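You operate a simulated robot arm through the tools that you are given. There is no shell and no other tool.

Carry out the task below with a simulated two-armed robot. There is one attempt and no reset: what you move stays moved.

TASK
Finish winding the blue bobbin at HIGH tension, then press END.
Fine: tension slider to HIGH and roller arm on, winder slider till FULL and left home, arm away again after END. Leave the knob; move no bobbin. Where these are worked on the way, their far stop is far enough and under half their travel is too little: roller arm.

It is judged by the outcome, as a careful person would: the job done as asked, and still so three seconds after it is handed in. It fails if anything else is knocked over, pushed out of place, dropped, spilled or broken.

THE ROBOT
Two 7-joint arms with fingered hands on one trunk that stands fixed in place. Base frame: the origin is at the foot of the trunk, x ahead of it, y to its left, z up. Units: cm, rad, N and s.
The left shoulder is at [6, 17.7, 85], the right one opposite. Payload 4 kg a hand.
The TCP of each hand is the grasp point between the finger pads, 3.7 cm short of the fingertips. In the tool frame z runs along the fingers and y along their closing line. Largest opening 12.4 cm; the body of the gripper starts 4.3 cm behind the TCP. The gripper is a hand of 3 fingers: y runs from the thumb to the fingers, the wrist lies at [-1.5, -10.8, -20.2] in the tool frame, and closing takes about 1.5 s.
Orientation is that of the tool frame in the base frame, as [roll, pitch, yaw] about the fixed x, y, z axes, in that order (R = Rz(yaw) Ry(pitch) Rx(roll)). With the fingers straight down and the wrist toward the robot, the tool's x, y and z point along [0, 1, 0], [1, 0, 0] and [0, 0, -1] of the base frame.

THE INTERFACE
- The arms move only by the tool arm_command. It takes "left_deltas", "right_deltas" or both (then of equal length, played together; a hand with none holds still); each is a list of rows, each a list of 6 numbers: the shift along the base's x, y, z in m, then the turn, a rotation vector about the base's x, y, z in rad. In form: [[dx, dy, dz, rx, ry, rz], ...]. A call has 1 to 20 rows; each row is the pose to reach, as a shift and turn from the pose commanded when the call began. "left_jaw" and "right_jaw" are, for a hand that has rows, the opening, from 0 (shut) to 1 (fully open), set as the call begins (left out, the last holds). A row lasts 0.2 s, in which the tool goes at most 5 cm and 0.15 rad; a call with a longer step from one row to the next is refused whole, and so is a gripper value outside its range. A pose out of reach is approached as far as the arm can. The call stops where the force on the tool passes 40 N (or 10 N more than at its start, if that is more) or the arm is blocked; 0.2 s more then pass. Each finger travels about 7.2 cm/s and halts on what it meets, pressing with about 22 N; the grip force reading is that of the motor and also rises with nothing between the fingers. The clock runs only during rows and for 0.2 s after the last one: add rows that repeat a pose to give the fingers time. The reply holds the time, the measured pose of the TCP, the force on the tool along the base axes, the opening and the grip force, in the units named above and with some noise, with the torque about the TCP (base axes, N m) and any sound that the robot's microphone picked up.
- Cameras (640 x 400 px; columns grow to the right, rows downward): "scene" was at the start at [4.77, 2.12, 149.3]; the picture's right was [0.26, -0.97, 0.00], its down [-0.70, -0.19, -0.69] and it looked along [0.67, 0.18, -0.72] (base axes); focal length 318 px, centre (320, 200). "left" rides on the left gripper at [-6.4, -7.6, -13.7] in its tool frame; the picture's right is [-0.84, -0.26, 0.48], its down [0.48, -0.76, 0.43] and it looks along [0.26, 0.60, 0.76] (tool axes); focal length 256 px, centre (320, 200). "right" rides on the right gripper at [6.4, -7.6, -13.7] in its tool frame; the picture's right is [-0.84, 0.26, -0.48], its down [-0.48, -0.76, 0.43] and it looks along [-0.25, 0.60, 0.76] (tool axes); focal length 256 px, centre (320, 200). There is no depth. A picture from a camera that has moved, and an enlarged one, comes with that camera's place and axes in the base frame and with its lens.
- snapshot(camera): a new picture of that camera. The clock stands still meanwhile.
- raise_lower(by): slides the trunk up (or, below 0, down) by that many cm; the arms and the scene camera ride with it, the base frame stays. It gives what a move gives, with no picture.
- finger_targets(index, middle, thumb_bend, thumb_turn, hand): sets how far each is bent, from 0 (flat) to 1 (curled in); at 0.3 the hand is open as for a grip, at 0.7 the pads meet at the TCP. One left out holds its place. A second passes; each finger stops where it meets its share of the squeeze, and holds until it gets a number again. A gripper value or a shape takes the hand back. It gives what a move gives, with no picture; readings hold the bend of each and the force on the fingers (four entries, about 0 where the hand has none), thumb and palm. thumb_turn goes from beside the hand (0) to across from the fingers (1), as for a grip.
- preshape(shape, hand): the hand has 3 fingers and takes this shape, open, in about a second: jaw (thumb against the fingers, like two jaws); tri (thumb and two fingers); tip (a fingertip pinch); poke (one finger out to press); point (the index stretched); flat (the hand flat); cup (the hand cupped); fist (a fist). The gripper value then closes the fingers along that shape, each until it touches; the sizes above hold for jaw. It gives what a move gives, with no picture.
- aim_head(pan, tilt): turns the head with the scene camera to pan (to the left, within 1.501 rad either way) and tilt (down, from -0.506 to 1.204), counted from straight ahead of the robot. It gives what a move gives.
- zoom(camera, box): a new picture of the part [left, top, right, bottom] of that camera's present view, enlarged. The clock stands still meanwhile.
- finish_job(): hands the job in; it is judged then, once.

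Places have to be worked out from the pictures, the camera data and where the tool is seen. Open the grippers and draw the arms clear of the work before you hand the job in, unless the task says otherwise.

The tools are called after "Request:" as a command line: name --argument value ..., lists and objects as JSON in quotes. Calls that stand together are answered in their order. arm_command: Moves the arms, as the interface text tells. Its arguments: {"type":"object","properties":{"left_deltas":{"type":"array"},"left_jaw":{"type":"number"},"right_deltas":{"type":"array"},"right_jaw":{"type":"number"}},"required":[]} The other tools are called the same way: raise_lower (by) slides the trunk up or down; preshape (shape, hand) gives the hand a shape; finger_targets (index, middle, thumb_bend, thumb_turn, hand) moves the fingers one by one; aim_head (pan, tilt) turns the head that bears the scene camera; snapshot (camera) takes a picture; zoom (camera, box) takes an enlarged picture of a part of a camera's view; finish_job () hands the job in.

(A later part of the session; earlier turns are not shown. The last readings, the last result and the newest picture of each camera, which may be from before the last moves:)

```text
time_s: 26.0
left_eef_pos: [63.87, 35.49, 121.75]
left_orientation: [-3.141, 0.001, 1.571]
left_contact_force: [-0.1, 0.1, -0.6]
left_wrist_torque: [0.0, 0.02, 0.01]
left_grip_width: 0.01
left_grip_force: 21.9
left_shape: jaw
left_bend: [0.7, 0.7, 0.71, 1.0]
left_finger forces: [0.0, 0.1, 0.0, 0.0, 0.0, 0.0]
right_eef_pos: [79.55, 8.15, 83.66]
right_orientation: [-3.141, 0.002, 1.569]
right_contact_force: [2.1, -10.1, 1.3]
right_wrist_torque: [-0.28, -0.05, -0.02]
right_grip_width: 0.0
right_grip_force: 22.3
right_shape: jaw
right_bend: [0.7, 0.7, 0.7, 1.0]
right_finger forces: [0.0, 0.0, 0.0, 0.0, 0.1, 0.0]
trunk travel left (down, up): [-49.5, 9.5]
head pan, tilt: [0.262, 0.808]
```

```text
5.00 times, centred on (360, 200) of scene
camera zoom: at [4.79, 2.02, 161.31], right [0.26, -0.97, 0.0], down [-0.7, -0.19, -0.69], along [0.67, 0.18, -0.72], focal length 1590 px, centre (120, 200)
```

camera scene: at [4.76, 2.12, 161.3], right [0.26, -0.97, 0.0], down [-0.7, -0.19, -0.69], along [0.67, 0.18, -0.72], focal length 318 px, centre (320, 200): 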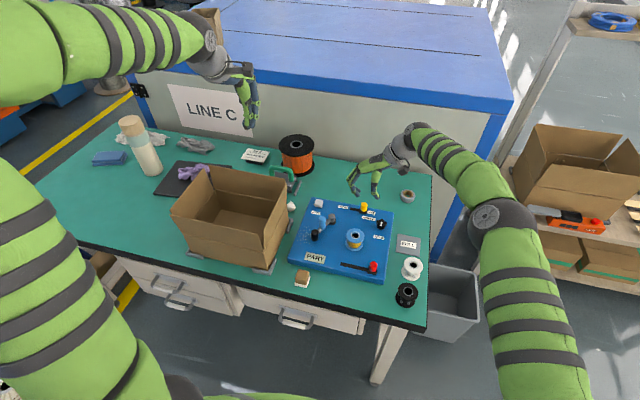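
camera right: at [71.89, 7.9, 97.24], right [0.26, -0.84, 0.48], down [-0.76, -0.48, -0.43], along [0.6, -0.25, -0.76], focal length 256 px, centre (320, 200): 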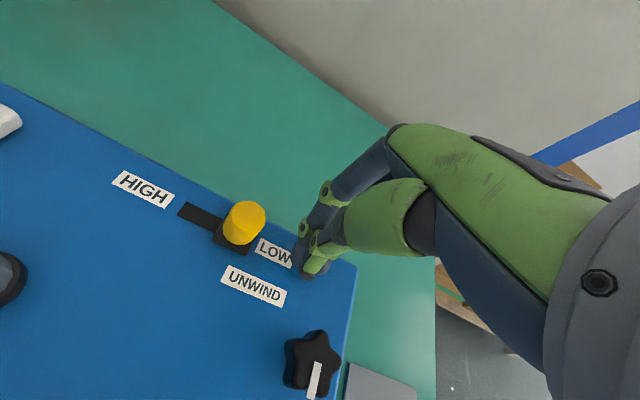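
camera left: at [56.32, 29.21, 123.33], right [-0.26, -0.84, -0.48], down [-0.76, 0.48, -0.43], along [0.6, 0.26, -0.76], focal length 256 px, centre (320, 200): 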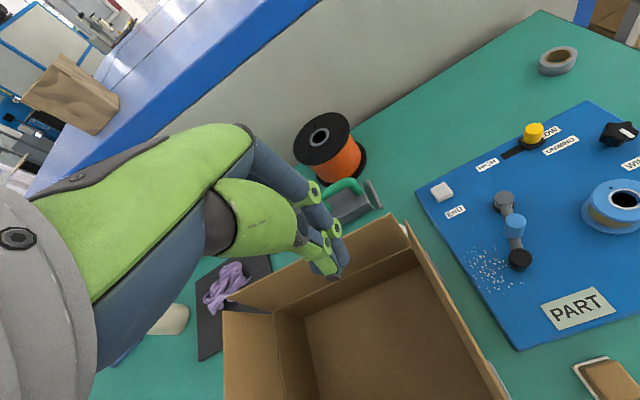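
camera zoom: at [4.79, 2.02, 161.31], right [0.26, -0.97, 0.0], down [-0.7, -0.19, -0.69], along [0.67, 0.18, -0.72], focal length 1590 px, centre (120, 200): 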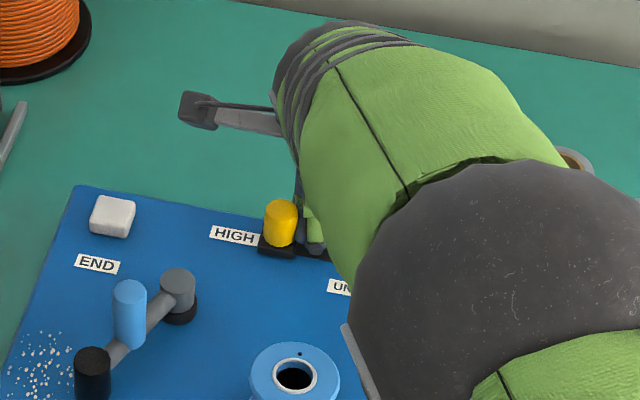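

A −10 N reaction appeared and the knob sits at the HIGH end of the slot. I'll give a slight extra push to confirm the stop, then back off and lift away.

Request:
arm_command --right_deltas '[[0, 0.002, 0, 0, 0, 0], [0, 0.004, 0, 0, 0, 0]]'

Request:
arm_command --right_deltas '[[0, -0.01, 0, 0, 0, 0], [0, -0.02, 0, 0, 0, 0], [0, -0.03, 0.02, 0, 0, 0], [0, -0.04, 0.05, 0, 0, 0], [0, -0.05, 0.08, 0, 0, 0], [0, -0.07, 0.1, 0, 0, 0], [-0.02, -0.1, 0.11, 0, 0, 0], [-0.05, -0.13, 0.11, 0, 0, 0], [-0.08, -0.15, 0.11, 0, 0, 0]]'

Request:
zoom --camera "scene" --box '[280, 130, 440, 290]'

Request:
snapshot --camera "right"

```text
time_s: 26.6
left_eef_pos: [63.82, 35.53, 121.84]
left_orientation: [3.14, -0.001, 1.573]
left_contact_force: [0.6, 0.3, 0.2]
left_wrist_torque: [-0.02, 0.01, -0.01]
left_grip_width: 0.0
left_grip_force: 22.1
left_shape: jaw
left_bend: [0.7, 0.7, 0.71, 1.0]
left_finger forces: [0.1, 0.0, 0.0, 0.1, 0.0, 0.0]
right_eef_pos: [79.62, 8.15, 83.7]
right_orientation: [3.141, 0.004, 1.568]
right_contact_force: [4.6, -31.7, 3.8]
right_wrist_torque: [-0.89, -0.17, -0.13]
right_grip_width: 0.03
right_grip_force: 22.3
right_shape: jaw
right_bend: [0.7, 0.7, 0.7, 1.0]
right_finger forces: [49.5, 0.0, 0.0, 0.0, 0.0, 0.1]
trunk travel left (down, up): [-49.5, 9.5]
head pan, tilt: [0.262, 0.808]
```

```text
time_s: 28.6
left_eef_pos: [63.83, 35.68, 121.78]
left_orientation: [3.142, 0.001, 1.572]
left_contact_force: [0.4, 0.5, 0.4]
left_wrist_torque: [0.03, 0.01, -0.02]
left_grip_width: 0.03
left_grip_force: 22.5
left_shape: jaw
left_bend: [0.7, 0.7, 0.71, 1.0]
left_finger forces: [0.1, 0.0, 0.0, 0.0, 0.0, 0.1]
right_eef_pos: [71.18, -6.03, 94.74]
right_orientation: [3.14, 0.0, 1.574]
right_contact_force: [0.3, 0.3, 0.1]
right_wrist_torque: [-0.01, 0.01, -0.04]
right_grip_width: 0.0
right_grip_force: 21.8
right_shape: jaw
right_bend: [0.7, 0.7, 0.71, 1.0]
right_finger forces: [0.0, 0.0, 0.0, 0.0, 0.0, 0.0]
trunk travel left (down, up): [-49.5, 9.5]
head pan, tilt: [0.262, 0.808]
```

```text
2.50 times, centred on (360, 210) of scene
camera zoom: at [4.72, 2.1, 161.3], right [0.26, -0.97, 0.0], down [-0.7, -0.19, -0.69], along [0.67, 0.18, -0.72], focal length 795 px, centre (220, 175)
```

zoom: 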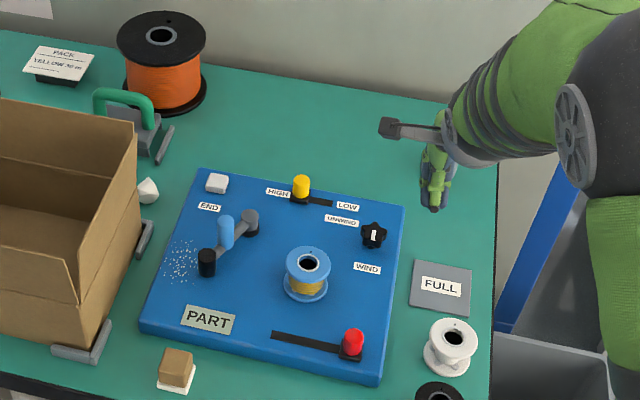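

```text
taken
camera right: at [63.66, 0.31, 108.43], right [0.26, -0.84, 0.48], down [-0.76, -0.48, -0.44], along [0.6, -0.25, -0.76], focal length 256 px, centre (320, 200)
```

right: 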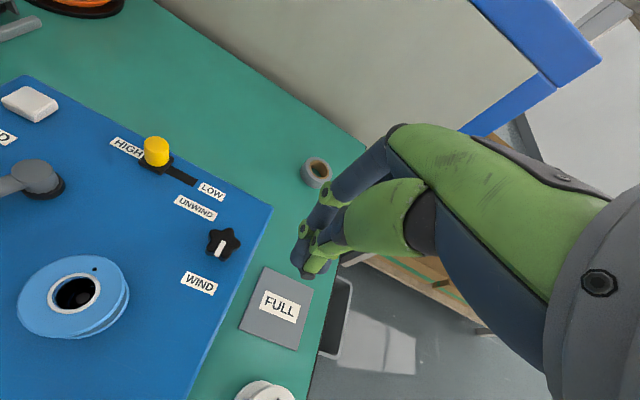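

Tension is at HIGH. Next is the roller arm: I'll bring the closed left hand to above the +y side of the blue handle, aiming at about (68.8, 22.5, 98), with the right hand clear.

Request:
arm_command --left_deltas '[[0.008, -0.022, -0.035, 0, 0, 0], [0.016, -0.044, -0.07, 0, 0, 0], [0.025, -0.066, -0.105, 0, 0, 0], [0.033, -0.088, -0.14, 0, 0, 0], [0.042, -0.11, -0.175, 0, 0, 0], [0.05, -0.131, -0.21, 0, 0, 0], [0.05, -0.131, -0.238, 0, 0, 0], [0.05, -0.131, -0.238, 0, 0, 0]]'

Request:
snapshot --camera "left"

Request:
zoom --camera "scene" --box '[280, 130, 440, 290]'

```text
time_s: 30.4
left_eef_pos: [68.79, 22.43, 97.81]
left_orientation: [3.141, -0.001, 1.571]
left_contact_force: [0.8, 1.0, -0.1]
left_wrist_torque: [-0.02, -0.02, -0.02]
left_grip_width: 0.01
left_grip_force: 22.2
left_shape: jaw
left_bend: [0.7, 0.7, 0.71, 1.0]
left_finger forces: [0.1, 0.0, 0.0, 0.0, 0.1, 0.0]
right_eef_pos: [71.36, -6.1, 94.79]
right_orientation: [3.141, 0.0, 1.571]
right_contact_force: [-0.4, 0.1, 0.1]
right_wrist_torque: [-0.01, 0.03, -0.02]
right_grip_width: 0.0
right_grip_force: 21.8
right_shape: jaw
right_bend: [0.7, 0.7, 0.71, 1.0]
right_finger forces: [0.0, 0.1, 0.0, 0.0, 0.1, 0.0]
trunk travel left (down, up): [-49.5, 9.5]
head pan, tilt: [0.262, 0.808]
```

```text
taken
camera left: at [61.26, 16.03, 111.5], right [-0.26, -0.84, -0.48], down [-0.76, 0.48, -0.44], along [0.6, 0.26, -0.76], focal length 256 px, centre (320, 200)
```

left: 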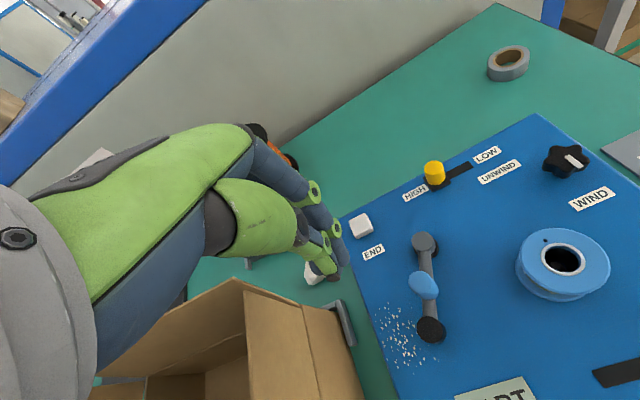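

```text
2.50 times, centred on (360, 210) of scene
camera zoom: at [4.76, 2.11, 161.3], right [0.26, -0.97, 0.0], down [-0.7, -0.19, -0.69], along [0.67, 0.18, -0.72], focal length 795 px, centre (220, 175)
```

zoom: 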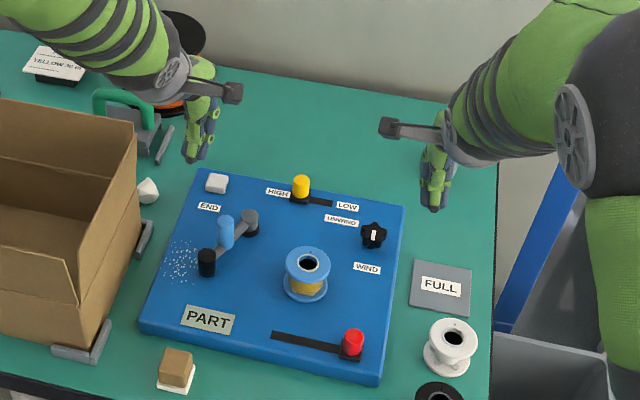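

From this view: pivot ≈(72.1, 16.0), handle ≈(67.3, 18.1, top 85.3), roller ≈(64, 19.4), END ≈(79.1, 22.3). The left tips at (68.8, 22.4) have clear panel below, so I'll descend to TCP z≈84.2.

Request:
arm_command --left_deltas '[[0, 0, -0.035, 0, 0, 0], [0, 0, -0.07, 0, 0, 0], [0, 0, -0.1, 0, 0, 0], [0, 0, -0.12, 0, 0, 0], [0, 0, -0.136, 0, 0, 0], [0, 0, -0.136, 0, 0, 0]]'

Request:
snapshot --camera "left"

Request:
zoom --camera "scene" --box '[290, 160, 410, 260]'

```text
time_s: 31.8
left_eef_pos: [68.89, 22.48, 84.45]
left_orientation: [-3.141, 0.001, 1.572]
left_contact_force: [0.7, 0.5, 0.0]
left_wrist_torque: [-0.01, 0.02, -0.01]
left_grip_width: 0.0
left_grip_force: 22.1
left_shape: jaw
left_bend: [0.7, 0.7, 0.71, 1.0]
left_finger forces: [0.1, 0.0, 0.1, 0.0, 0.1, 0.0]
right_eef_pos: [71.31, -6.16, 94.79]
right_orientation: [-3.141, 0.0, 1.57]
right_contact_force: [0.0, -0.1, 0.7]
right_wrist_torque: [-0.01, 0.02, 0.02]
right_grip_width: 0.02
right_grip_force: 21.8
right_shape: jaw
right_bend: [0.7, 0.7, 0.71, 1.0]
right_finger forces: [0.0, 0.0, 0.0, 0.0, 0.0, 0.0]
trunk travel left (down, up): [-49.5, 9.5]
head pan, tilt: [0.262, 0.808]
```

```text
taken
camera left: at [61.29, 16.06, 97.92], right [-0.26, -0.84, -0.48], down [-0.76, 0.48, -0.43], along [0.6, 0.26, -0.76], focal length 256 px, centre (320, 200)
```

left: 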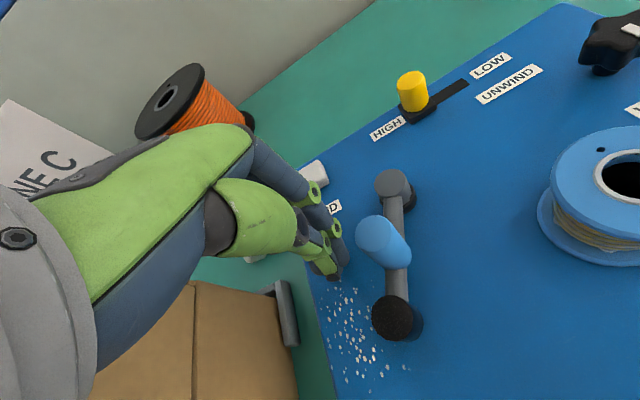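

```text
4.00 times, centred on (350, 210) of scene
camera zoom: at [4.78, 2.11, 161.3], right [0.26, -0.97, 0.0], down [-0.7, -0.19, -0.69], along [0.67, 0.18, -0.72], focal length 1272 px, centre (200, 160)
```

zoom: 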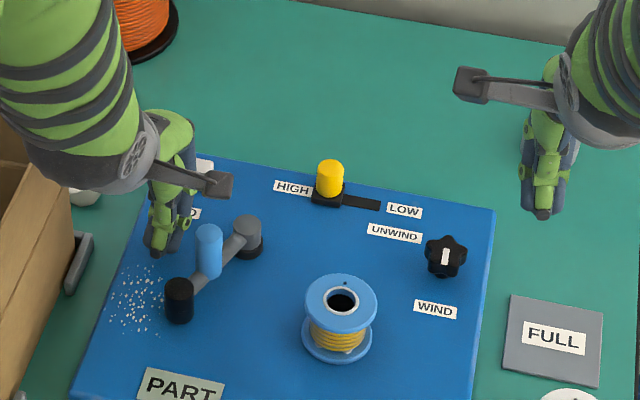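

The tips are down on the +y side of the handle, clear of everything. I'll push along the first part of the arc around the pivot, toward −y, and check how the arm follows.

Request:
arm_command --left_deltas '[[-0.0025, -0.0097, 0, 0, 0, 0], [-0.0044, -0.0198, 0, 0, 0, 0], [-0.0075, -0.0226, 0, 0, 0, 0], [-0.0103, -0.0254, 0, 0, 0, 0], [-0.013, -0.0285, 0, 0, 0, 0], [-0.0154, -0.0317, 0, 0, 0, 0], [-0.0175, -0.035, 0, 0, 0, 0], [-0.0195, -0.0387, 0, 0, 0, 0]]'

Request:
snapshot --camera "left"

Request:
zoom --camera "scene" --box '[290, 160, 410, 260]'

```text
time_s: 33.6
left_eef_pos: [66.94, 18.68, 84.37]
left_orientation: [-3.141, 0.001, 1.571]
left_contact_force: [0.3, 0.6, -0.1]
left_wrist_torque: [0.02, -0.05, 0.02]
left_grip_width: 0.01
left_grip_force: 22.1
left_shape: jaw
left_bend: [0.7, 0.7, 0.71, 1.0]
left_finger forces: [0.1, 0.0, 0.0, 0.1, 0.0, 0.0]
right_eef_pos: [71.32, -6.08, 94.69]
right_orientation: [-3.141, -0.001, 1.57]
right_contact_force: [-0.2, 0.1, -0.4]
right_wrist_torque: [0.01, 0.03, -0.02]
right_grip_width: 0.0
right_grip_force: 21.9
right_shape: jaw
right_bend: [0.7, 0.7, 0.71, 1.0]
right_finger forces: [0.0, 0.0, 0.0, 0.0, 0.0, 0.0]
trunk travel left (down, up): [-49.5, 9.5]
head pan, tilt: [0.262, 0.808]
```

```text
taken
camera left: at [59.38, 12.28, 97.92], right [-0.26, -0.84, -0.48], down [-0.76, 0.48, -0.43], along [0.6, 0.26, -0.76], focal length 256 px, centre (320, 200)
```

left: 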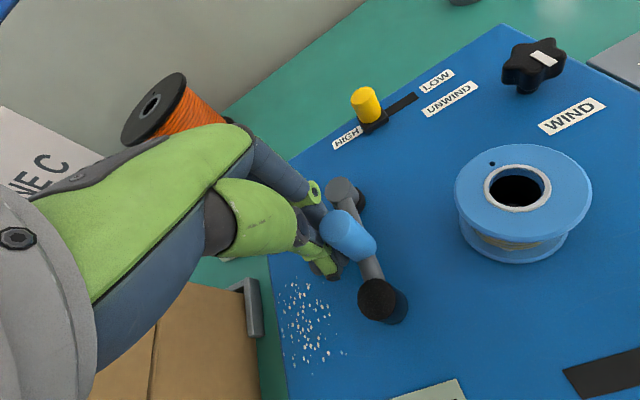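

```text
4.00 times, centred on (350, 210) of scene
camera zoom: at [4.78, 2.11, 161.3], right [0.26, -0.97, 0.0], down [-0.7, -0.19, -0.69], along [0.67, 0.18, -0.72], focal length 1272 px, centre (200, 160)
```

zoom: 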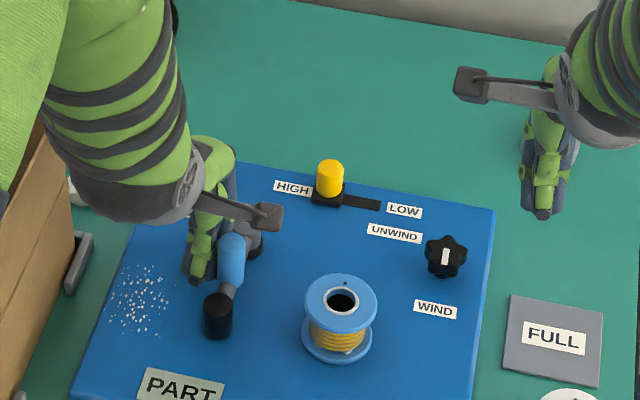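

The arm swings freely with negligible force. I'll continue along the arc.

Request:
arm_command --left_deltas '[[-0.0016, -0.0037, 0, 0, 0, 0], [-0.0031, -0.0075, 0, 0, 0, 0], [-0.0042, -0.0113, 0, 0, 0, 0], [-0.0052, -0.0153, 0, 0, 0, 0], [-0.0057, -0.0193, 0, 0, 0, 0], [-0.0061, -0.0234, 0, 0, 0, 0], [-0.006, -0.0275, 0, 0, 0, 0], [-0.0059, -0.0315, 0, 0, 0, 0]]'

Request:
snapshot --camera "left"

Request:
zoom --camera "scene" --box '[290, 160, 410, 260]'

```text
time_s: 35.4
left_eef_pos: [66.22, 15.91, 84.26]
left_orientation: [3.141, -0.003, 1.574]
left_contact_force: [1.6, 11.8, -0.5]
left_wrist_torque: [0.16, -0.02, 0.22]
left_grip_width: 0.0
left_grip_force: 21.8
left_shape: jaw
left_bend: [0.7, 0.7, 0.71, 1.0]
left_finger forces: [5.4, 0.0, 0.0, 0.0, 0.0, 0.0]
right_eef_pos: [71.34, -5.94, 94.74]
right_orientation: [3.14, 0.001, 1.573]
right_contact_force: [-0.3, -0.9, -0.2]
right_wrist_torque: [-0.01, 0.04, -0.01]
right_grip_width: 0.0
right_grip_force: 22.0
right_shape: jaw
right_bend: [0.7, 0.7, 0.71, 1.0]
right_finger forces: [0.1, 0.0, 0.0, 0.0, 0.0, 0.1]
trunk travel left (down, up): [-49.5, 9.5]
head pan, tilt: [0.262, 0.808]
```

```text
taken
camera left: at [58.81, 9.5, 97.85], right [-0.25, -0.84, -0.48], down [-0.76, 0.48, -0.43], along [0.6, 0.26, -0.76], focal length 256 px, centre (320, 200)
```

left: 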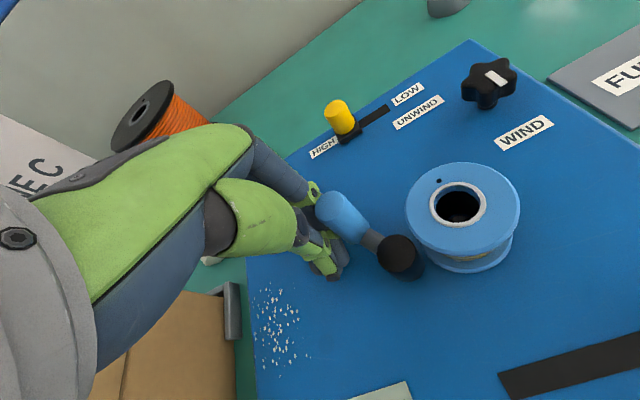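

```text
4.00 times, centred on (350, 210) of scene
camera zoom: at [4.79, 2.24, 161.3], right [0.26, -0.97, 0.0], down [-0.7, -0.19, -0.69], along [0.67, 0.18, -0.72], focal length 1272 px, centre (200, 160)
```

zoom: 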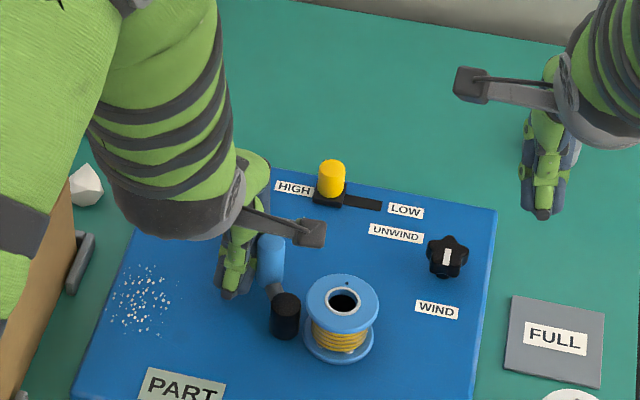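

A steady 12 N reaction appeared. The roller is now against the wound bobbin, the stop has been reached, and the bobbin hasn't moved. I'll back the left hand off and lift it, then check that the arm stays on.

Request:
arm_command --left_deltas '[[0, 0.01, 0, 0, 0, 0], [0, 0.03, 0.0, 0, 0, 0], [0.005, 0.055, 0.0, 0, 0, 0], [0.01, 0.075, 0.02, 0, 0, 0], [0.02, 0.085, 0.06, 0, 0, 0], [0.03, 0.095, 0.1, 0, 0, 0], [0.03, 0.1, 0.14, 0, 0, 0], [0.03, 0.1, 0.14, 0, 0, 0]]'

Request:
snapshot --camera "left"

Request:
zoom --camera "scene" --box '[290, 160, 410, 260]'

```text
time_s: 37.2
left_eef_pos: [69.35, 25.53, 98.37]
left_orientation: [3.141, 0.001, 1.571]
left_contact_force: [-0.5, 0.4, -0.3]
left_wrist_torque: [0.0, 0.02, -0.04]
left_grip_width: 0.01
left_grip_force: 21.6
left_shape: jaw
left_bend: [0.7, 0.7, 0.71, 1.0]
left_finger forces: [0.0, 0.0, 0.0, 0.1, 0.1, 0.1]
right_eef_pos: [71.37, -6.19, 94.76]
right_orientation: [3.139, -0.002, 1.571]
right_contact_force: [-0.5, 0.3, 0.3]
right_wrist_torque: [-0.03, -0.01, 0.0]
right_grip_width: 0.01
right_grip_force: 21.8
right_shape: jaw
right_bend: [0.7, 0.7, 0.71, 1.0]
right_finger forces: [0.0, 0.0, 0.1, 0.0, 0.0, 0.1]
trunk travel left (down, up): [-49.5, 9.5]
head pan, tilt: [0.262, 0.808]
```

```text
taken
camera left: at [61.88, 19.17, 111.94], right [-0.26, -0.84, -0.48], down [-0.76, 0.48, -0.43], along [0.6, 0.26, -0.76], focal length 256 px, centre (320, 200)
```

left: 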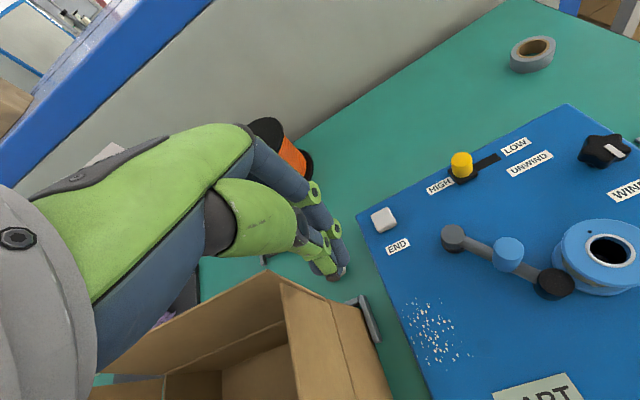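

```text
4.00 times, centred on (350, 210) of scene
camera zoom: at [4.81, 2.12, 161.3], right [0.26, -0.97, 0.0], down [-0.7, -0.19, -0.69], along [0.67, 0.18, -0.72], focal length 1272 px, centre (200, 160)
```

zoom: 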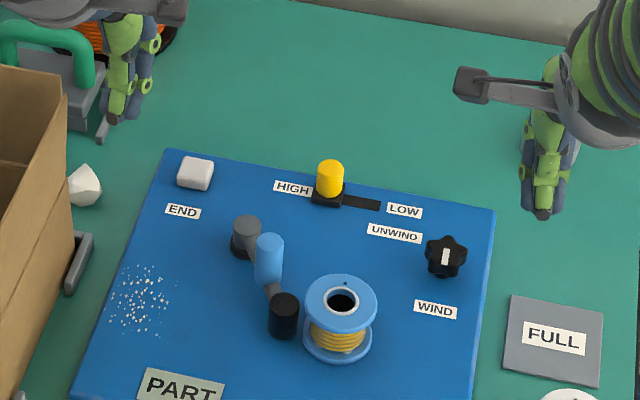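

The roller arm stays on against the bobbin. Now the winder: I'll turn the right hand 90° again, within easy reach here, open it partly, and bring it over the red knob at about (57, 0) while staying high.

Request:
arm_command --right_deltas '[[-0.013, 0.004, 0.002, 0, 0, 0.1428], [-0.026, 0.009, 0.004, 0, 0, 0.2856], [-0.039, 0.014, 0.006, 0, 0, 0.4284], [-0.052, 0.02, 0.008, 0, 0, 0.5712], [-0.065, 0.026, 0.01, 0, 0, 0.714], [-0.078, 0.032, 0.01, 0, 0, 0.8568], [-0.091, 0.038, 0.01, 0, 0, 0.9996], [-0.104, 0.045, 0.01, 0, 0, 1.1424], [-0.118, 0.052, 0.01, 0, 0, 1.2852], [-0.131, 0.058, 0.01, 0, 0, 1.428], [-0.144, 0.063, 0.01, 0, 0, 1.5708], [-0.144, 0.063, 0.01, 0, 0, 1.5708], [-0.144, 0.063, 0.01, 0, 0, 1.5708]]' --right_jaw 0.38

Request:
snapshot --camera "right"

Request:
snapshot --camera "scene"

```text
time_s: 40.0
left_eef_pos: [69.3, 25.5, 98.32]
left_orientation: [3.141, 0.0, 1.569]
left_contact_force: [0.2, 0.0, 0.0]
left_wrist_torque: [0.01, 0.04, 0.03]
left_grip_width: 0.0
left_grip_force: 22.1
left_shape: jaw
left_bend: [0.7, 0.7, 0.71, 1.0]
left_finger forces: [0.0, 0.1, 0.1, 0.1, 0.0, 0.0]
right_eef_pos: [57.04, 0.06, 95.67]
right_orientation: [-3.141, 0.0, -3.139]
right_contact_force: [-0.2, 0.0, 0.0]
right_wrist_torque: [0.01, 0.02, -0.02]
right_grip_width: 4.69
right_grip_force: 0.0
right_shape: jaw
right_bend: [0.48, 0.51, 0.59, 1.0]
right_finger forces: [0.1, 0.1, 0.1, 0.0, 0.1, 0.1]
trunk travel left (down, up): [-49.5, 9.5]
head pan, tilt: [0.262, 0.808]
```

```text
taken
camera right: at [50.78, -7.59, 109.25], right [0.84, 0.26, 0.48], down [0.48, -0.76, -0.44], along [0.25, 0.6, -0.76], focal length 256 px, centre (320, 200)
```

right: 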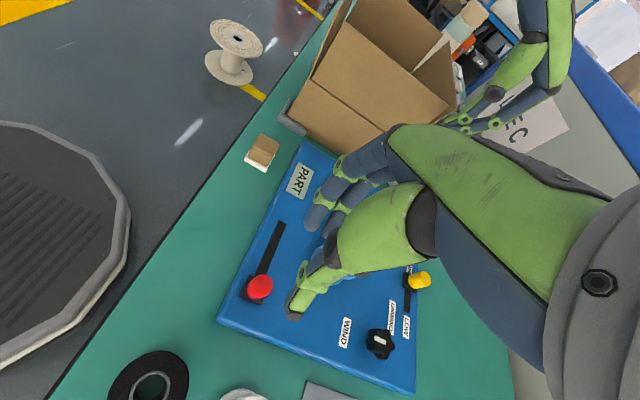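

```text
taken
camera scene: at [4.78, 2.11, 161.3], right [0.26, -0.97, 0.0], down [-0.7, -0.19, -0.69], along [0.67, 0.18, -0.72], focal length 318 px, centre (320, 200)
```

scene: 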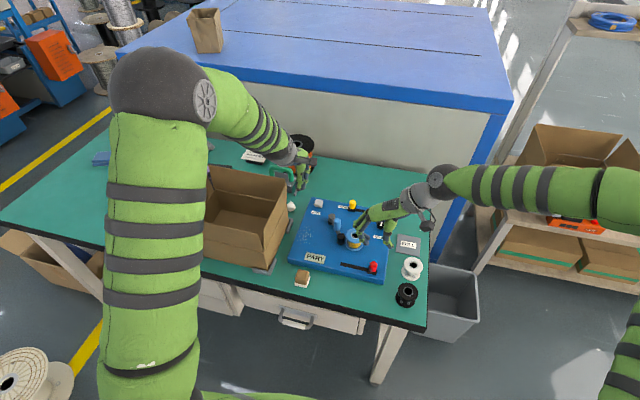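

The red knob reads at about (56.7, 0.1) from here. I'll shift slightly in x and descend to just above it for a check.

Request:
arm_command --right_deltas '[[-0.003, 0.001, -0.03, 0, 0, 0], [-0.003, 0.001, -0.06, 0, 0, 0], [-0.003, 0.001, -0.088, 0, 0, 0], [-0.003, 0.001, -0.088, 0, 0, 0]]'

Request:
snapshot --camera "right"

Request:
zoom --camera "scene" --box '[310, 190, 430, 310]'

```text
time_s: 41.0
left_eef_pos: [69.34, 25.55, 98.33]
left_orientation: [-3.141, 0.0, 1.572]
left_contact_force: [0.0, 0.1, -0.2]
left_wrist_torque: [-0.01, -0.03, -0.02]
left_grip_width: 0.01
left_grip_force: 22.4
left_shape: jaw
left_bend: [0.7, 0.7, 0.71, 1.0]
left_finger forces: [0.0, 0.1, 0.0, 0.0, 0.1, 0.0]
right_eef_pos: [56.81, 0.14, 86.93]
right_orientation: [3.141, -0.001, -3.141]
right_contact_force: [0.2, -0.3, 0.7]
right_wrist_torque: [-0.02, 0.03, -0.07]
right_grip_width: 4.67
right_grip_force: 0.0
right_shape: jaw
right_bend: [0.48, 0.51, 0.59, 1.0]
right_finger forces: [0.1, 0.0, 0.0, 0.0, 0.0, 0.0]
trunk travel left (down, up): [-49.5, 9.5]
head pan, tilt: [0.262, 0.808]
```

```text
taken
camera right: at [50.46, -7.4, 100.63], right [0.84, 0.26, 0.48], down [0.48, -0.76, -0.43], along [0.25, 0.6, -0.76], focal length 256 px, centre (320, 200)
```

right: 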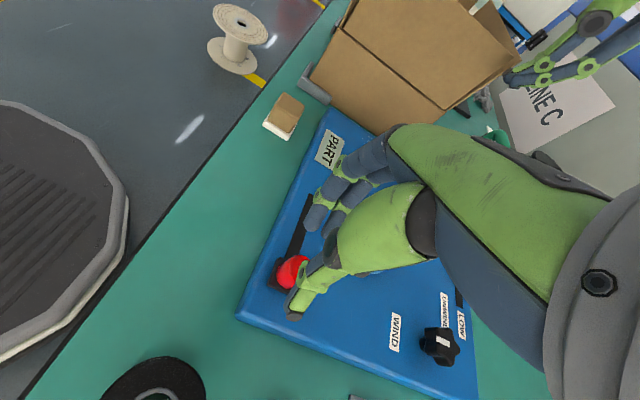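

```text
3.33 times, centred on (370, 250) of scene
camera zoom: at [4.77, 2.11, 161.3], right [0.26, -0.97, 0.0], down [-0.7, -0.19, -0.69], along [0.67, 0.18, -0.72], focal length 1060 px, centre (153, 33)
```

zoom: 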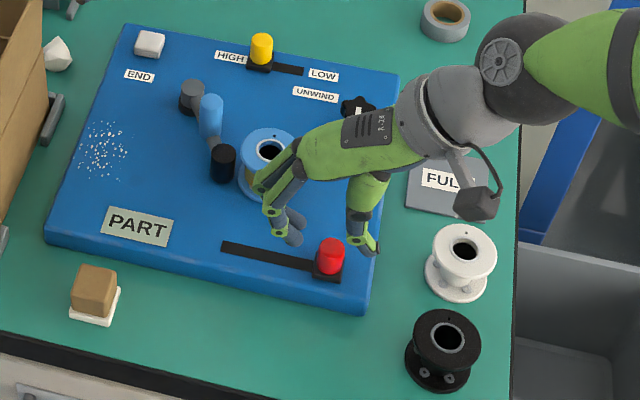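

The hand straddles the red knob, with the thumb tip at y≈−3.2, the fingers at y≈+3.5, and the knob at about (57, 0.1). I'll descend around it and close.

Request:
arm_command --right_deltas '[[0.002, 0.0, -0.012, 0, 0, 0], [0.002, 0.0, -0.024, 0, 0, 0], [0.002, 0.0, -0.036, 0, 0, 0], [0.002, 0.0, -0.036, 0, 0, 0]]'

Request:
arm_command --right_deltas '[[0, 0, 0, 0, 0, 0], [0, 0, 0, 0, 0, 0], [0, 0, 0, 0, 0, 0], [0, 0, 0, 0, 0, 0], [0, 0, 0, 0, 0, 0]]' --right_jaw 0.1

Request:
snapshot --camera "right"

Request:
zoom --camera "scene" --box '[310, 190, 430, 310]'

```text
time_s: 42.0
left_eef_pos: [69.36, 25.55, 98.31]
left_orientation: [-3.142, -0.002, 1.571]
left_contact_force: [0.3, -0.2, 0.3]
left_wrist_torque: [0.0, 0.0, 0.02]
left_grip_width: 0.0
left_grip_force: 22.1
left_shape: jaw
left_bend: [0.7, 0.7, 0.71, 1.0]
left_finger forces: [0.0, 0.0, 0.0, 0.0, 0.0, 0.0]
right_eef_pos: [56.97, 0.27, 83.3]
right_orientation: [3.141, -0.001, -3.142]
right_contact_force: [-0.6, 0.4, 0.1]
right_wrist_torque: [-0.04, 0.0, 0.03]
right_grip_width: 4.72
right_grip_force: 0.0
right_shape: jaw
right_bend: [0.48, 0.51, 0.59, 1.0]
right_finger forces: [0.0, 0.0, 0.0, 0.1, 0.1, 0.0]
trunk travel left (down, up): [-49.5, 9.5]
head pan, tilt: [0.262, 0.808]
```

```text
time_s: 43.2
left_eef_pos: [69.27, 25.5, 98.34]
left_orientation: [3.141, 0.0, 1.571]
left_contact_force: [-0.8, -0.5, 0.9]
left_wrist_torque: [-0.01, 0.04, 0.01]
left_grip_width: 0.0
left_grip_force: 21.9
left_shape: jaw
left_bend: [0.7, 0.7, 0.71, 1.0]
left_finger forces: [0.0, 0.1, 0.1, 0.0, 0.0, 0.1]
right_eef_pos: [57.01, 0.23, 83.48]
right_orientation: [3.141, -0.001, -3.141]
right_contact_force: [-1.3, -0.6, 6.6]
right_wrist_torque: [0.94, 0.0, 0.0]
right_grip_width: 3.2
right_grip_force: 21.9
right_shape: jaw
right_bend: [0.55, 0.57, 0.62, 1.0]
right_finger forces: [19.6, 10.2, 0.0, 0.0, 23.7, 0.1]
trunk travel left (down, up): [-49.5, 9.5]
head pan, tilt: [0.262, 0.808]
```

```text
taken
camera right: at [50.64, -7.3, 96.98], right [0.84, 0.26, 0.48], down [0.48, -0.76, -0.44], along [0.26, 0.6, -0.76], focal length 256 px, centre (320, 200)
```

right: 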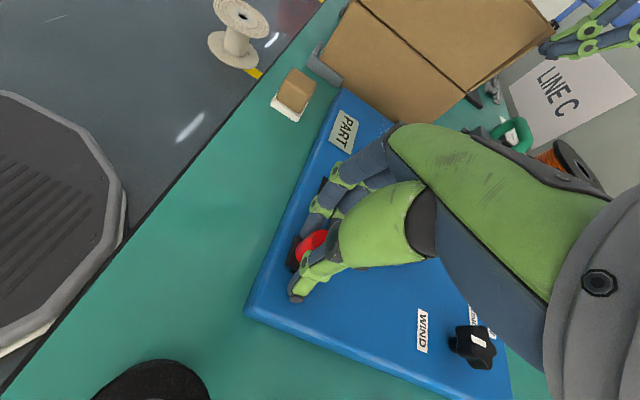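

```text
3.33 times, centred on (370, 250) of scene
camera zoom: at [4.74, 2.1, 161.31], right [0.26, -0.97, 0.0], down [-0.7, -0.19, -0.69], along [0.67, 0.18, -0.72], focal length 1060 px, centre (153, 33)
```

zoom: 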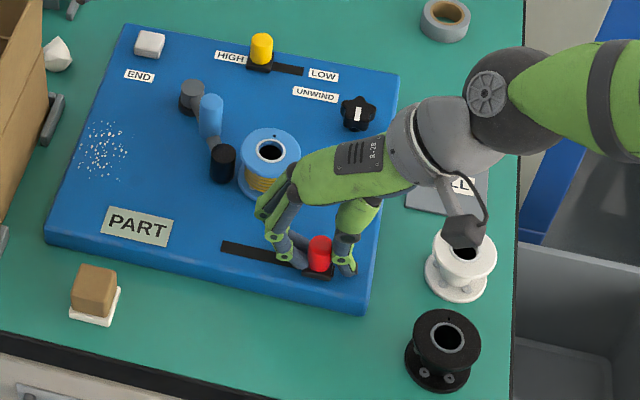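

All three digits grip the knob firmly (about 22 N). I'll slide it in +y along the slot, slowing near the far end.

Request:
arm_command --right_deltas '[[0, 0.008, 0, 0, 0, 0], [0, 0.018, 0, 0, 0, 0], [0, 0.028, 0, 0, 0, 0], [0, 0.038, 0, 0, 0, 0], [0, 0.048, 0, 0, 0, 0], [0, 0.057, 0, 0, 0, 0], [0, 0.064, 0, 0, 0, 0], [0, 0.07, 0, 0, 0, 0]]'

Request:
zoom --camera "scene" --box '[310, 190, 430, 310]'

```text
time_s: 45.0
left_eef_pos: [69.37, 25.42, 98.27]
left_orientation: [-3.14, 0.0, 1.572]
left_contact_force: [0.1, -0.7, 0.3]
left_wrist_torque: [0.0, 0.03, -0.02]
left_grip_width: 0.0
left_grip_force: 22.2
left_shape: jaw
left_bend: [0.7, 0.7, 0.71, 1.0]
left_finger forces: [0.1, 0.1, 0.1, 0.0, 0.1, 0.0]
right_eef_pos: [56.87, 7.07, 83.24]
right_orientation: [3.14, 0.001, -3.141]
right_contact_force: [4.2, -0.2, 19.4]
right_wrist_torque: [1.15, -0.05, -0.13]
right_grip_width: 3.26
right_grip_force: 21.8
right_shape: jaw
right_bend: [0.55, 0.57, 0.62, 1.0]
right_finger forces: [24.9, 11.7, 0.0, 0.1, 26.3, 0.0]
trunk travel left (down, up): [-49.5, 9.5]
head pan, tilt: [0.262, 0.808]
```

```text
3.33 times, centred on (370, 250) of scene
camera zoom: at [4.7, 2.09, 161.32], right [0.26, -0.97, 0.0], down [-0.7, -0.19, -0.69], along [0.67, 0.18, -0.72], focal length 1060 px, centre (153, 33)
```

zoom: 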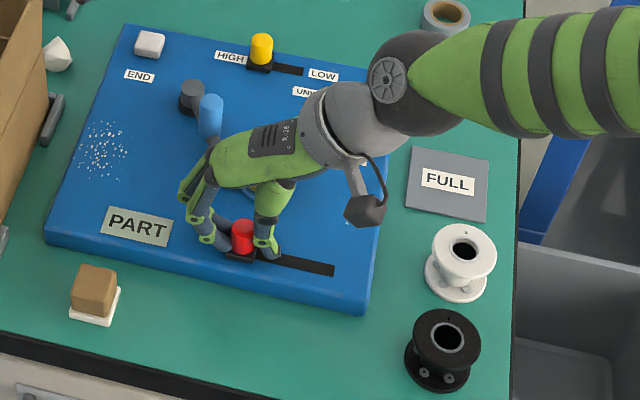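

The carriage is nearly at the slot's left end. I'll nudge on to the far stop, raising 2 mm to relieve the vertical load, and then check the bobbin and FULL indicator.

Request:
arm_command --right_deltas '[[0, 0.003, 0.002, 0, 0, 0], [0, 0.006, 0.003, 0, 0, 0], [0, 0.009, 0.003, 0, 0, 0], [0, 0.012, 0.003, 0, 0, 0]]'

Request:
zoom --camera "scene" --box '[310, 190, 430, 310]'

```text
time_s: 46.0
left_eef_pos: [69.28, 25.49, 98.24]
left_orientation: [3.141, 0.0, 1.571]
left_contact_force: [-0.2, -0.2, -0.1]
left_wrist_torque: [-0.01, -0.05, 0.02]
left_grip_width: 0.0
left_grip_force: 21.8
left_shape: jaw
left_bend: [0.7, 0.7, 0.71, 1.0]
left_finger forces: [0.0, 0.0, 0.0, 0.1, 0.0, 0.0]
right_eef_pos: [57.0, 8.13, 83.33]
right_orientation: [-3.14, -0.003, -3.141]
right_contact_force: [3.0, -1.2, -9.3]
right_wrist_torque: [0.69, -0.15, -0.05]
right_grip_width: 3.12
right_grip_force: 21.8
right_shape: jaw
right_bend: [0.55, 0.57, 0.62, 1.0]
right_finger forces: [13.8, 10.3, 0.0, 0.1, 21.9, 0.0]
trunk travel left (down, up): [-49.5, 9.5]
head pan, tilt: [0.262, 0.808]
```

```text
3.33 times, centred on (370, 250) of scene
camera zoom: at [4.87, 2.11, 161.28], right [0.26, -0.97, 0.0], down [-0.7, -0.19, -0.69], along [0.67, 0.18, -0.72], focal length 1060 px, centre (153, 33)
```

zoom: 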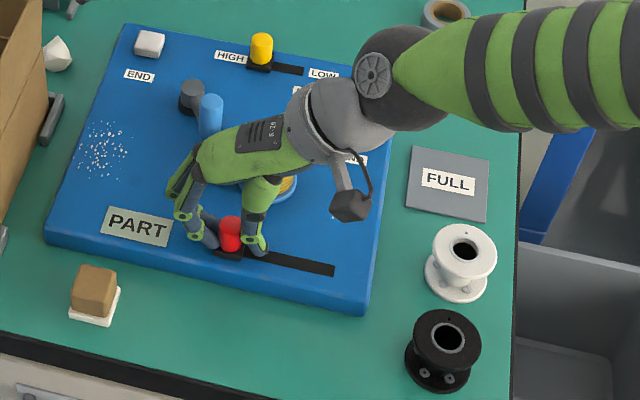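

The carriage is still moving freely with little force. I'll go on a bit more to find the stop.

Request:
arm_command --right_deltas '[[0, 0.003, -0.001, 0, 0, 0], [0, 0.006, -0.001, 0, 0, 0], [0, 0.008, -0.001, 0, 0, 0]]'

Request:
zoom --camera "scene" --box '[310, 190, 430, 310]'

```text
time_s: 46.8
left_eef_pos: [69.37, 25.24, 98.32]
left_orientation: [3.141, -0.003, 1.568]
left_contact_force: [-0.5, -0.1, -0.2]
left_wrist_torque: [0.01, 0.01, -0.01]
left_grip_width: 0.0
left_grip_force: 21.6
left_shape: jaw
left_bend: [0.7, 0.7, 0.71, 1.0]
left_finger forces: [0.0, 0.1, 0.0, 0.0, 0.0, 0.0]
right_eef_pos: [57.09, 8.74, 83.41]
right_orientation: [-3.139, -0.004, -3.141]
right_contact_force: [-3.2, -24.8, -8.9]
right_wrist_torque: [0.11, 0.04, 0.02]
right_grip_width: 3.26
right_grip_force: 22.1
right_shape: jaw
right_bend: [0.58, 0.59, 0.61, 1.0]
right_finger forces: [7.7, 3.6, 0.0, 0.0, 34.9, 0.0]
trunk travel left (down, up): [-49.5, 9.5]
head pan, tilt: [0.262, 0.808]
```

```text
3.33 times, centred on (370, 250) of scene
camera zoom: at [4.81, 1.87, 161.3], right [0.26, -0.97, 0.0], down [-0.7, -0.18, -0.69], along [0.67, 0.18, -0.72], focal length 1060 px, centre (153, 33)
```

zoom: 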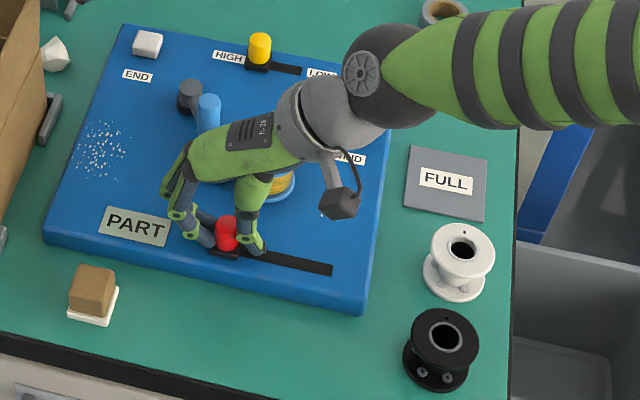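

The far stop is at TCP y≈8.7 (−25 N). Now I'll return the slider to the home end, slowing down near the stop.

Request:
arm_command --right_deltas '[[0, -0.006, 0, 0, 0, 0], [0, -0.014, 0, 0, 0, 0], [0, -0.024, 0, 0, 0, 0], [0, -0.034, 0, 0, 0, 0], [0, -0.044, 0, 0, 0, 0], [0, -0.054, 0, 0, 0, 0], [0, -0.064, 0, 0, 0, 0], [0, -0.073, 0, 0, 0, 0], [0, -0.08, 0, 0, 0, 0], [0, -0.086, 0, 0, 0, 0], [0, -0.09, 0, 0, 0, 0]]'

Request:
zoom --camera "scene" --box '[310, 190, 430, 310]'

```text
time_s: 49.2
left_eef_pos: [69.29, 25.58, 98.42]
left_orientation: [3.141, -0.001, 1.57]
left_contact_force: [0.6, -0.6, 0.2]
left_wrist_torque: [-0.01, -0.01, 0.03]
left_grip_width: 0.0
left_grip_force: 22.2
left_shape: jaw
left_bend: [0.7, 0.7, 0.71, 1.0]
left_finger forces: [0.0, 0.0, 0.0, 0.0, 0.0, 0.0]
right_eef_pos: [57.0, -0.06, 83.46]
right_orientation: [3.141, 0.001, 3.141]
right_contact_force: [-3.1, 0.8, 5.6]
right_wrist_torque: [1.02, 0.08, -0.03]
right_grip_width: 3.09
right_grip_force: 22.1
right_shape: jaw
right_bend: [0.55, 0.57, 0.62, 1.0]
right_finger forces: [17.5, 11.3, 0.0, 0.0, 23.8, 0.0]
trunk travel left (down, up): [-49.5, 9.5]
head pan, tilt: [0.262, 0.808]
```

```text
3.33 times, centred on (370, 250) of scene
camera zoom: at [4.72, 2.1, 161.31], right [0.26, -0.97, 0.0], down [-0.7, -0.19, -0.69], along [0.67, 0.18, -0.72], focal length 1060 px, centre (153, 33)
```

zoom: 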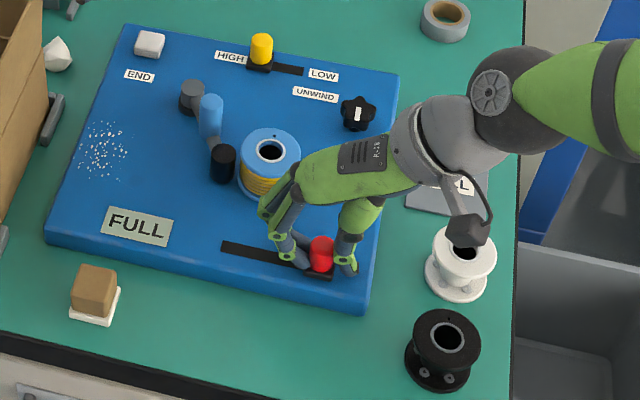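

The panel display changed from PART to FULL, so winding is done. The red knob is still about 0.8 cm short of home, so I'll ease it the rest of the way to the home stop.

Request:
arm_command --right_deltas '[[0, -0.003, 0, 0, 0, 0], [0, -0.006, 0, 0, 0, 0], [0, -0.009, 0, 0, 0, 0]]'

Request:
zoom --camera "scene" --box '[310, 190, 430, 310]'

```text
time_s: 50.0
left_eef_pos: [69.33, 25.51, 98.38]
left_orientation: [-3.141, -0.001, 1.571]
left_contact_force: [-0.3, -0.6, 0.1]
left_wrist_torque: [-0.02, 0.01, 0.01]
left_grip_width: 0.0
left_grip_force: 22.2
left_shape: jaw
left_bend: [0.7, 0.7, 0.71, 1.0]
left_finger forces: [0.0, 0.1, 0.0, 0.0, 0.1, 0.0]
right_eef_pos: [56.99, -0.75, 83.44]
right_orientation: [3.141, -0.001, -3.141]
right_contact_force: [0.7, 1.0, 3.1]
right_wrist_torque: [0.95, -0.03, -0.12]
right_grip_width: 3.04
right_grip_force: 22.5
right_shape: jaw
right_bend: [0.55, 0.57, 0.62, 1.0]
right_finger forces: [17.2, 11.3, 0.1, 0.1, 22.6, 0.0]
trunk travel left (down, up): [-49.5, 9.5]
head pan, tilt: [0.262, 0.808]
```

```text
3.33 times, centred on (370, 250) of scene
camera zoom: at [4.77, 2.12, 161.3], right [0.26, -0.97, 0.0], down [-0.7, -0.19, -0.69], along [0.67, 0.18, -0.72], focal length 1060 px, centre (153, 33)
```

zoom: 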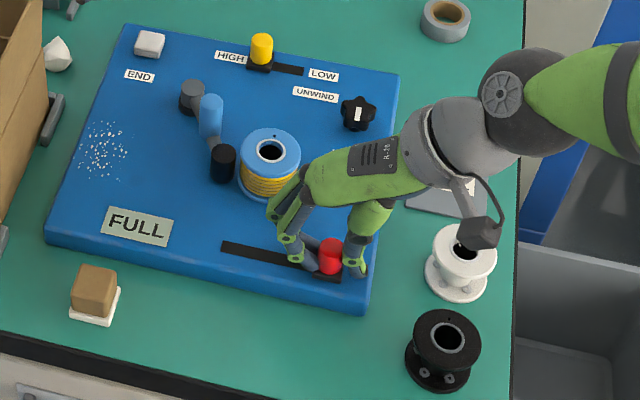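

The knob is back at its original pixel position. One small extra nudge will confirm the home stop before I release.

Request:
arm_command --right_deltas '[[0, -0.002, 0, 0, 0, 0], [0, -0.004, 0, 0, 0, 0]]'

```text
time_s: 50.6
left_eef_pos: [69.36, 25.61, 98.39]
left_orientation: [-3.14, 0.0, 1.572]
left_contact_force: [-0.4, 0.3, 0.4]
left_wrist_torque: [0.02, -0.01, 0.0]
left_grip_width: 0.01
left_grip_force: 22.2
left_shape: jaw
left_bend: [0.7, 0.7, 0.71, 1.0]
left_finger forces: [0.0, 0.0, 0.0, 0.1, 0.0, 0.0]
right_eef_pos: [57.1, -0.92, 83.49]
right_orientation: [3.14, -0.001, -3.139]
right_contact_force: [0.9, 12.4, 2.0]
right_wrist_torque: [1.25, -0.08, -0.13]
right_grip_width: 2.98
right_grip_force: 21.6
right_shape: jaw
right_bend: [0.54, 0.55, 0.63, 1.0]
right_finger forces: [19.0, 13.9, 0.1, 0.1, 16.2, 0.0]
trunk travel left (down, up): [-49.5, 9.5]
head pan, tilt: [0.262, 0.808]
```

The home stop is confirmed at +12 N. I'll open the hand, lift straight up and check the slider stayed home.

Request:
arm_command --right_deltas '[[0, 0.0, 0, 0, 0, 0], [0, 0.0, 0, 0, 0, 0], [0, 0.0, 0, 0, 0, 0], [0, 0.0, 0, 0, 0, 0], [0, 0.0, 0.02, 0, 0, 0], [0, 0.0, 0.05, 0, 0, 0], [0, 0, 0.09, 0, 0, 0], [0, 0, 0.12, 0, 0, 0]]' --right_jaw 0.42

Request:
zoom --camera "scene" --box '[310, 190, 430, 310]'

Request:
snapshot --camera "right"

```text
time_s: 52.4
left_eef_pos: [69.44, 25.67, 98.24]
left_orientation: [-3.141, 0.001, 1.572]
left_contact_force: [0.2, -1.4, 0.1]
left_wrist_torque: [-0.01, 0.02, -0.02]
left_grip_width: 0.01
left_grip_force: 22.3
left_shape: jaw
left_bend: [0.7, 0.7, 0.71, 1.0]
left_finger forces: [0.0, 0.1, 0.0, 0.0, 0.0, 0.0]
right_eef_pos: [56.91, -1.18, 95.44]
right_orientation: [-3.141, -0.002, 3.14]
right_contact_force: [0.2, 0.0, 0.4]
right_wrist_torque: [0.0, -0.01, -0.02]
right_grip_width: 5.18
right_grip_force: 0.1
right_shape: jaw
right_bend: [0.46, 0.49, 0.58, 1.0]
right_finger forces: [0.0, 0.0, 0.0, 0.1, 0.0, 0.1]
trunk travel left (down, up): [-49.5, 9.5]
head pan, tilt: [0.262, 0.808]
```

```text
3.33 times, centred on (370, 250) of scene
camera zoom: at [4.74, 2.12, 161.3], right [0.26, -0.97, 0.0], down [-0.7, -0.19, -0.69], along [0.67, 0.18, -0.72], focal length 1060 px, centre (153, 33)
```

zoom: 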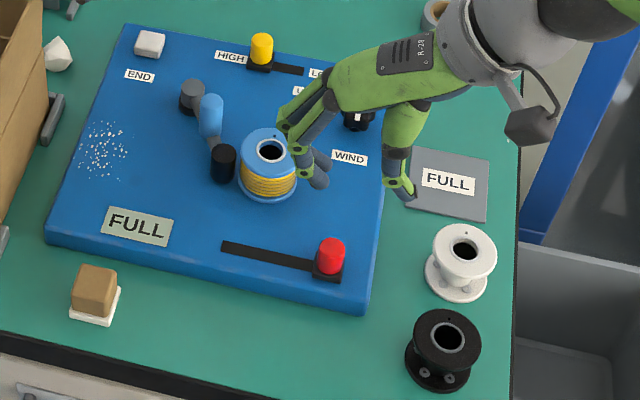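

```text
taken
camera right: at [50.59, -8.77, 109.22], right [0.84, 0.26, 0.48], down [0.48, -0.76, -0.43], along [0.25, 0.6, -0.76], focal length 256 px, centre (320, 200)
```

right: 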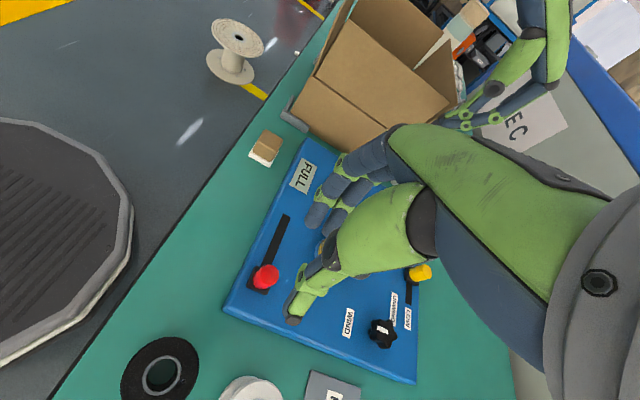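

Display reads FULL, the winder is home, the bobbin is in place and the roller is still on. I'll move the right hand up and away to the right, and bring the left hand above the END button near (79.1, 22.3).

Request:
arm_command --left_deltas '[[0.02, -0.007, 0, 0, 0, 0], [0.04, -0.014, 0, 0, 0, 0], [0.06, -0.021, 0, 0, 0, 0], [0.08, -0.028, 0, 0, 0, 0], [0.097, -0.033, 0, 0, 0, 0], [0.097, -0.033, -0.02, 0, 0, 0], [0.097, -0.033, -0.05, 0, 0, 0], [0.097, -0.033, -0.07, 0, 0, 0], [0.097, -0.033, -0.07, 0, 0, 0]]' --right_deltas '[[0, -0.01, 0.02, 0, 0, 0], [0, -0.02, 0.04, 0, 0, 0], [0, -0.04, 0.06, 0, 0, 0], [0, -0.06, 0.08, 0, 0, 0], [0, -0.09, 0.1, 0, 0, 0], [0, -0.12, 0.12, 0, 0, 0], [0, -0.15, 0.12, 0, 0, 0], [0, -0.15, 0.12, 0, 0, 0], [0, -0.15, 0.12, 0, 0, 0]]'

Request:
snapshot --camera "left"

Request:
zoom --camera "scene" --box '[270, 150, 430, 290]'

```text
time_s: 54.4
left_eef_pos: [78.91, 22.19, 91.35]
left_orientation: [-3.14, 0.001, 1.574]
left_contact_force: [0.0, 0.3, 0.0]
left_wrist_torque: [0.07, 0.01, 0.01]
left_grip_width: 0.02
left_grip_force: 22.2
left_shape: jaw
left_bend: [0.7, 0.7, 0.71, 1.0]
left_finger forces: [0.0, 0.1, 0.0, 0.0, 0.0, 0.0]
right_eef_pos: [56.91, -16.23, 107.72]
right_orientation: [3.142, 0.001, 3.141]
right_contact_force: [0.0, -1.0, -0.2]
right_wrist_torque: [0.01, -0.03, 0.01]
right_grip_width: 5.17
right_grip_force: 0.1
right_shape: jaw
right_bend: [0.46, 0.49, 0.58, 1.0]
right_finger forces: [0.1, 0.0, 0.1, 0.1, 0.0, 0.0]
trunk travel left (down, up): [-49.5, 9.5]
head pan, tilt: [0.262, 0.808]
```

```text
taken
camera left: at [71.43, 15.79, 104.93], right [-0.26, -0.84, -0.48], down [-0.76, 0.48, -0.43], along [0.6, 0.26, -0.76], focal length 256 px, centre (320, 200)
```

left: 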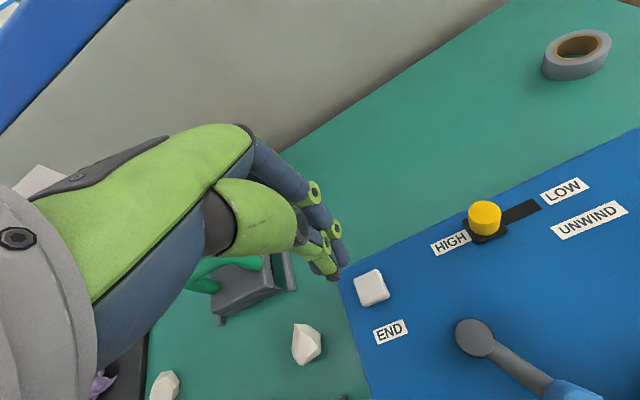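

```text
2.86 times, centred on (350, 220) of scene
camera zoom: at [4.77, 2.1, 161.3], right [0.26, -0.97, 0.0], down [-0.7, -0.19, -0.69], along [0.67, 0.18, -0.72], focal length 909 px, centre (234, 143)
```

zoom: 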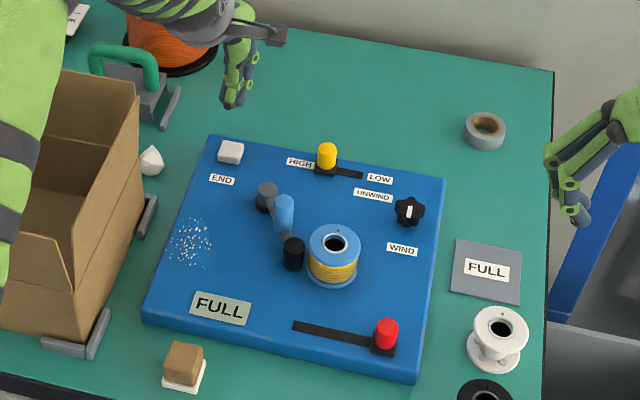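

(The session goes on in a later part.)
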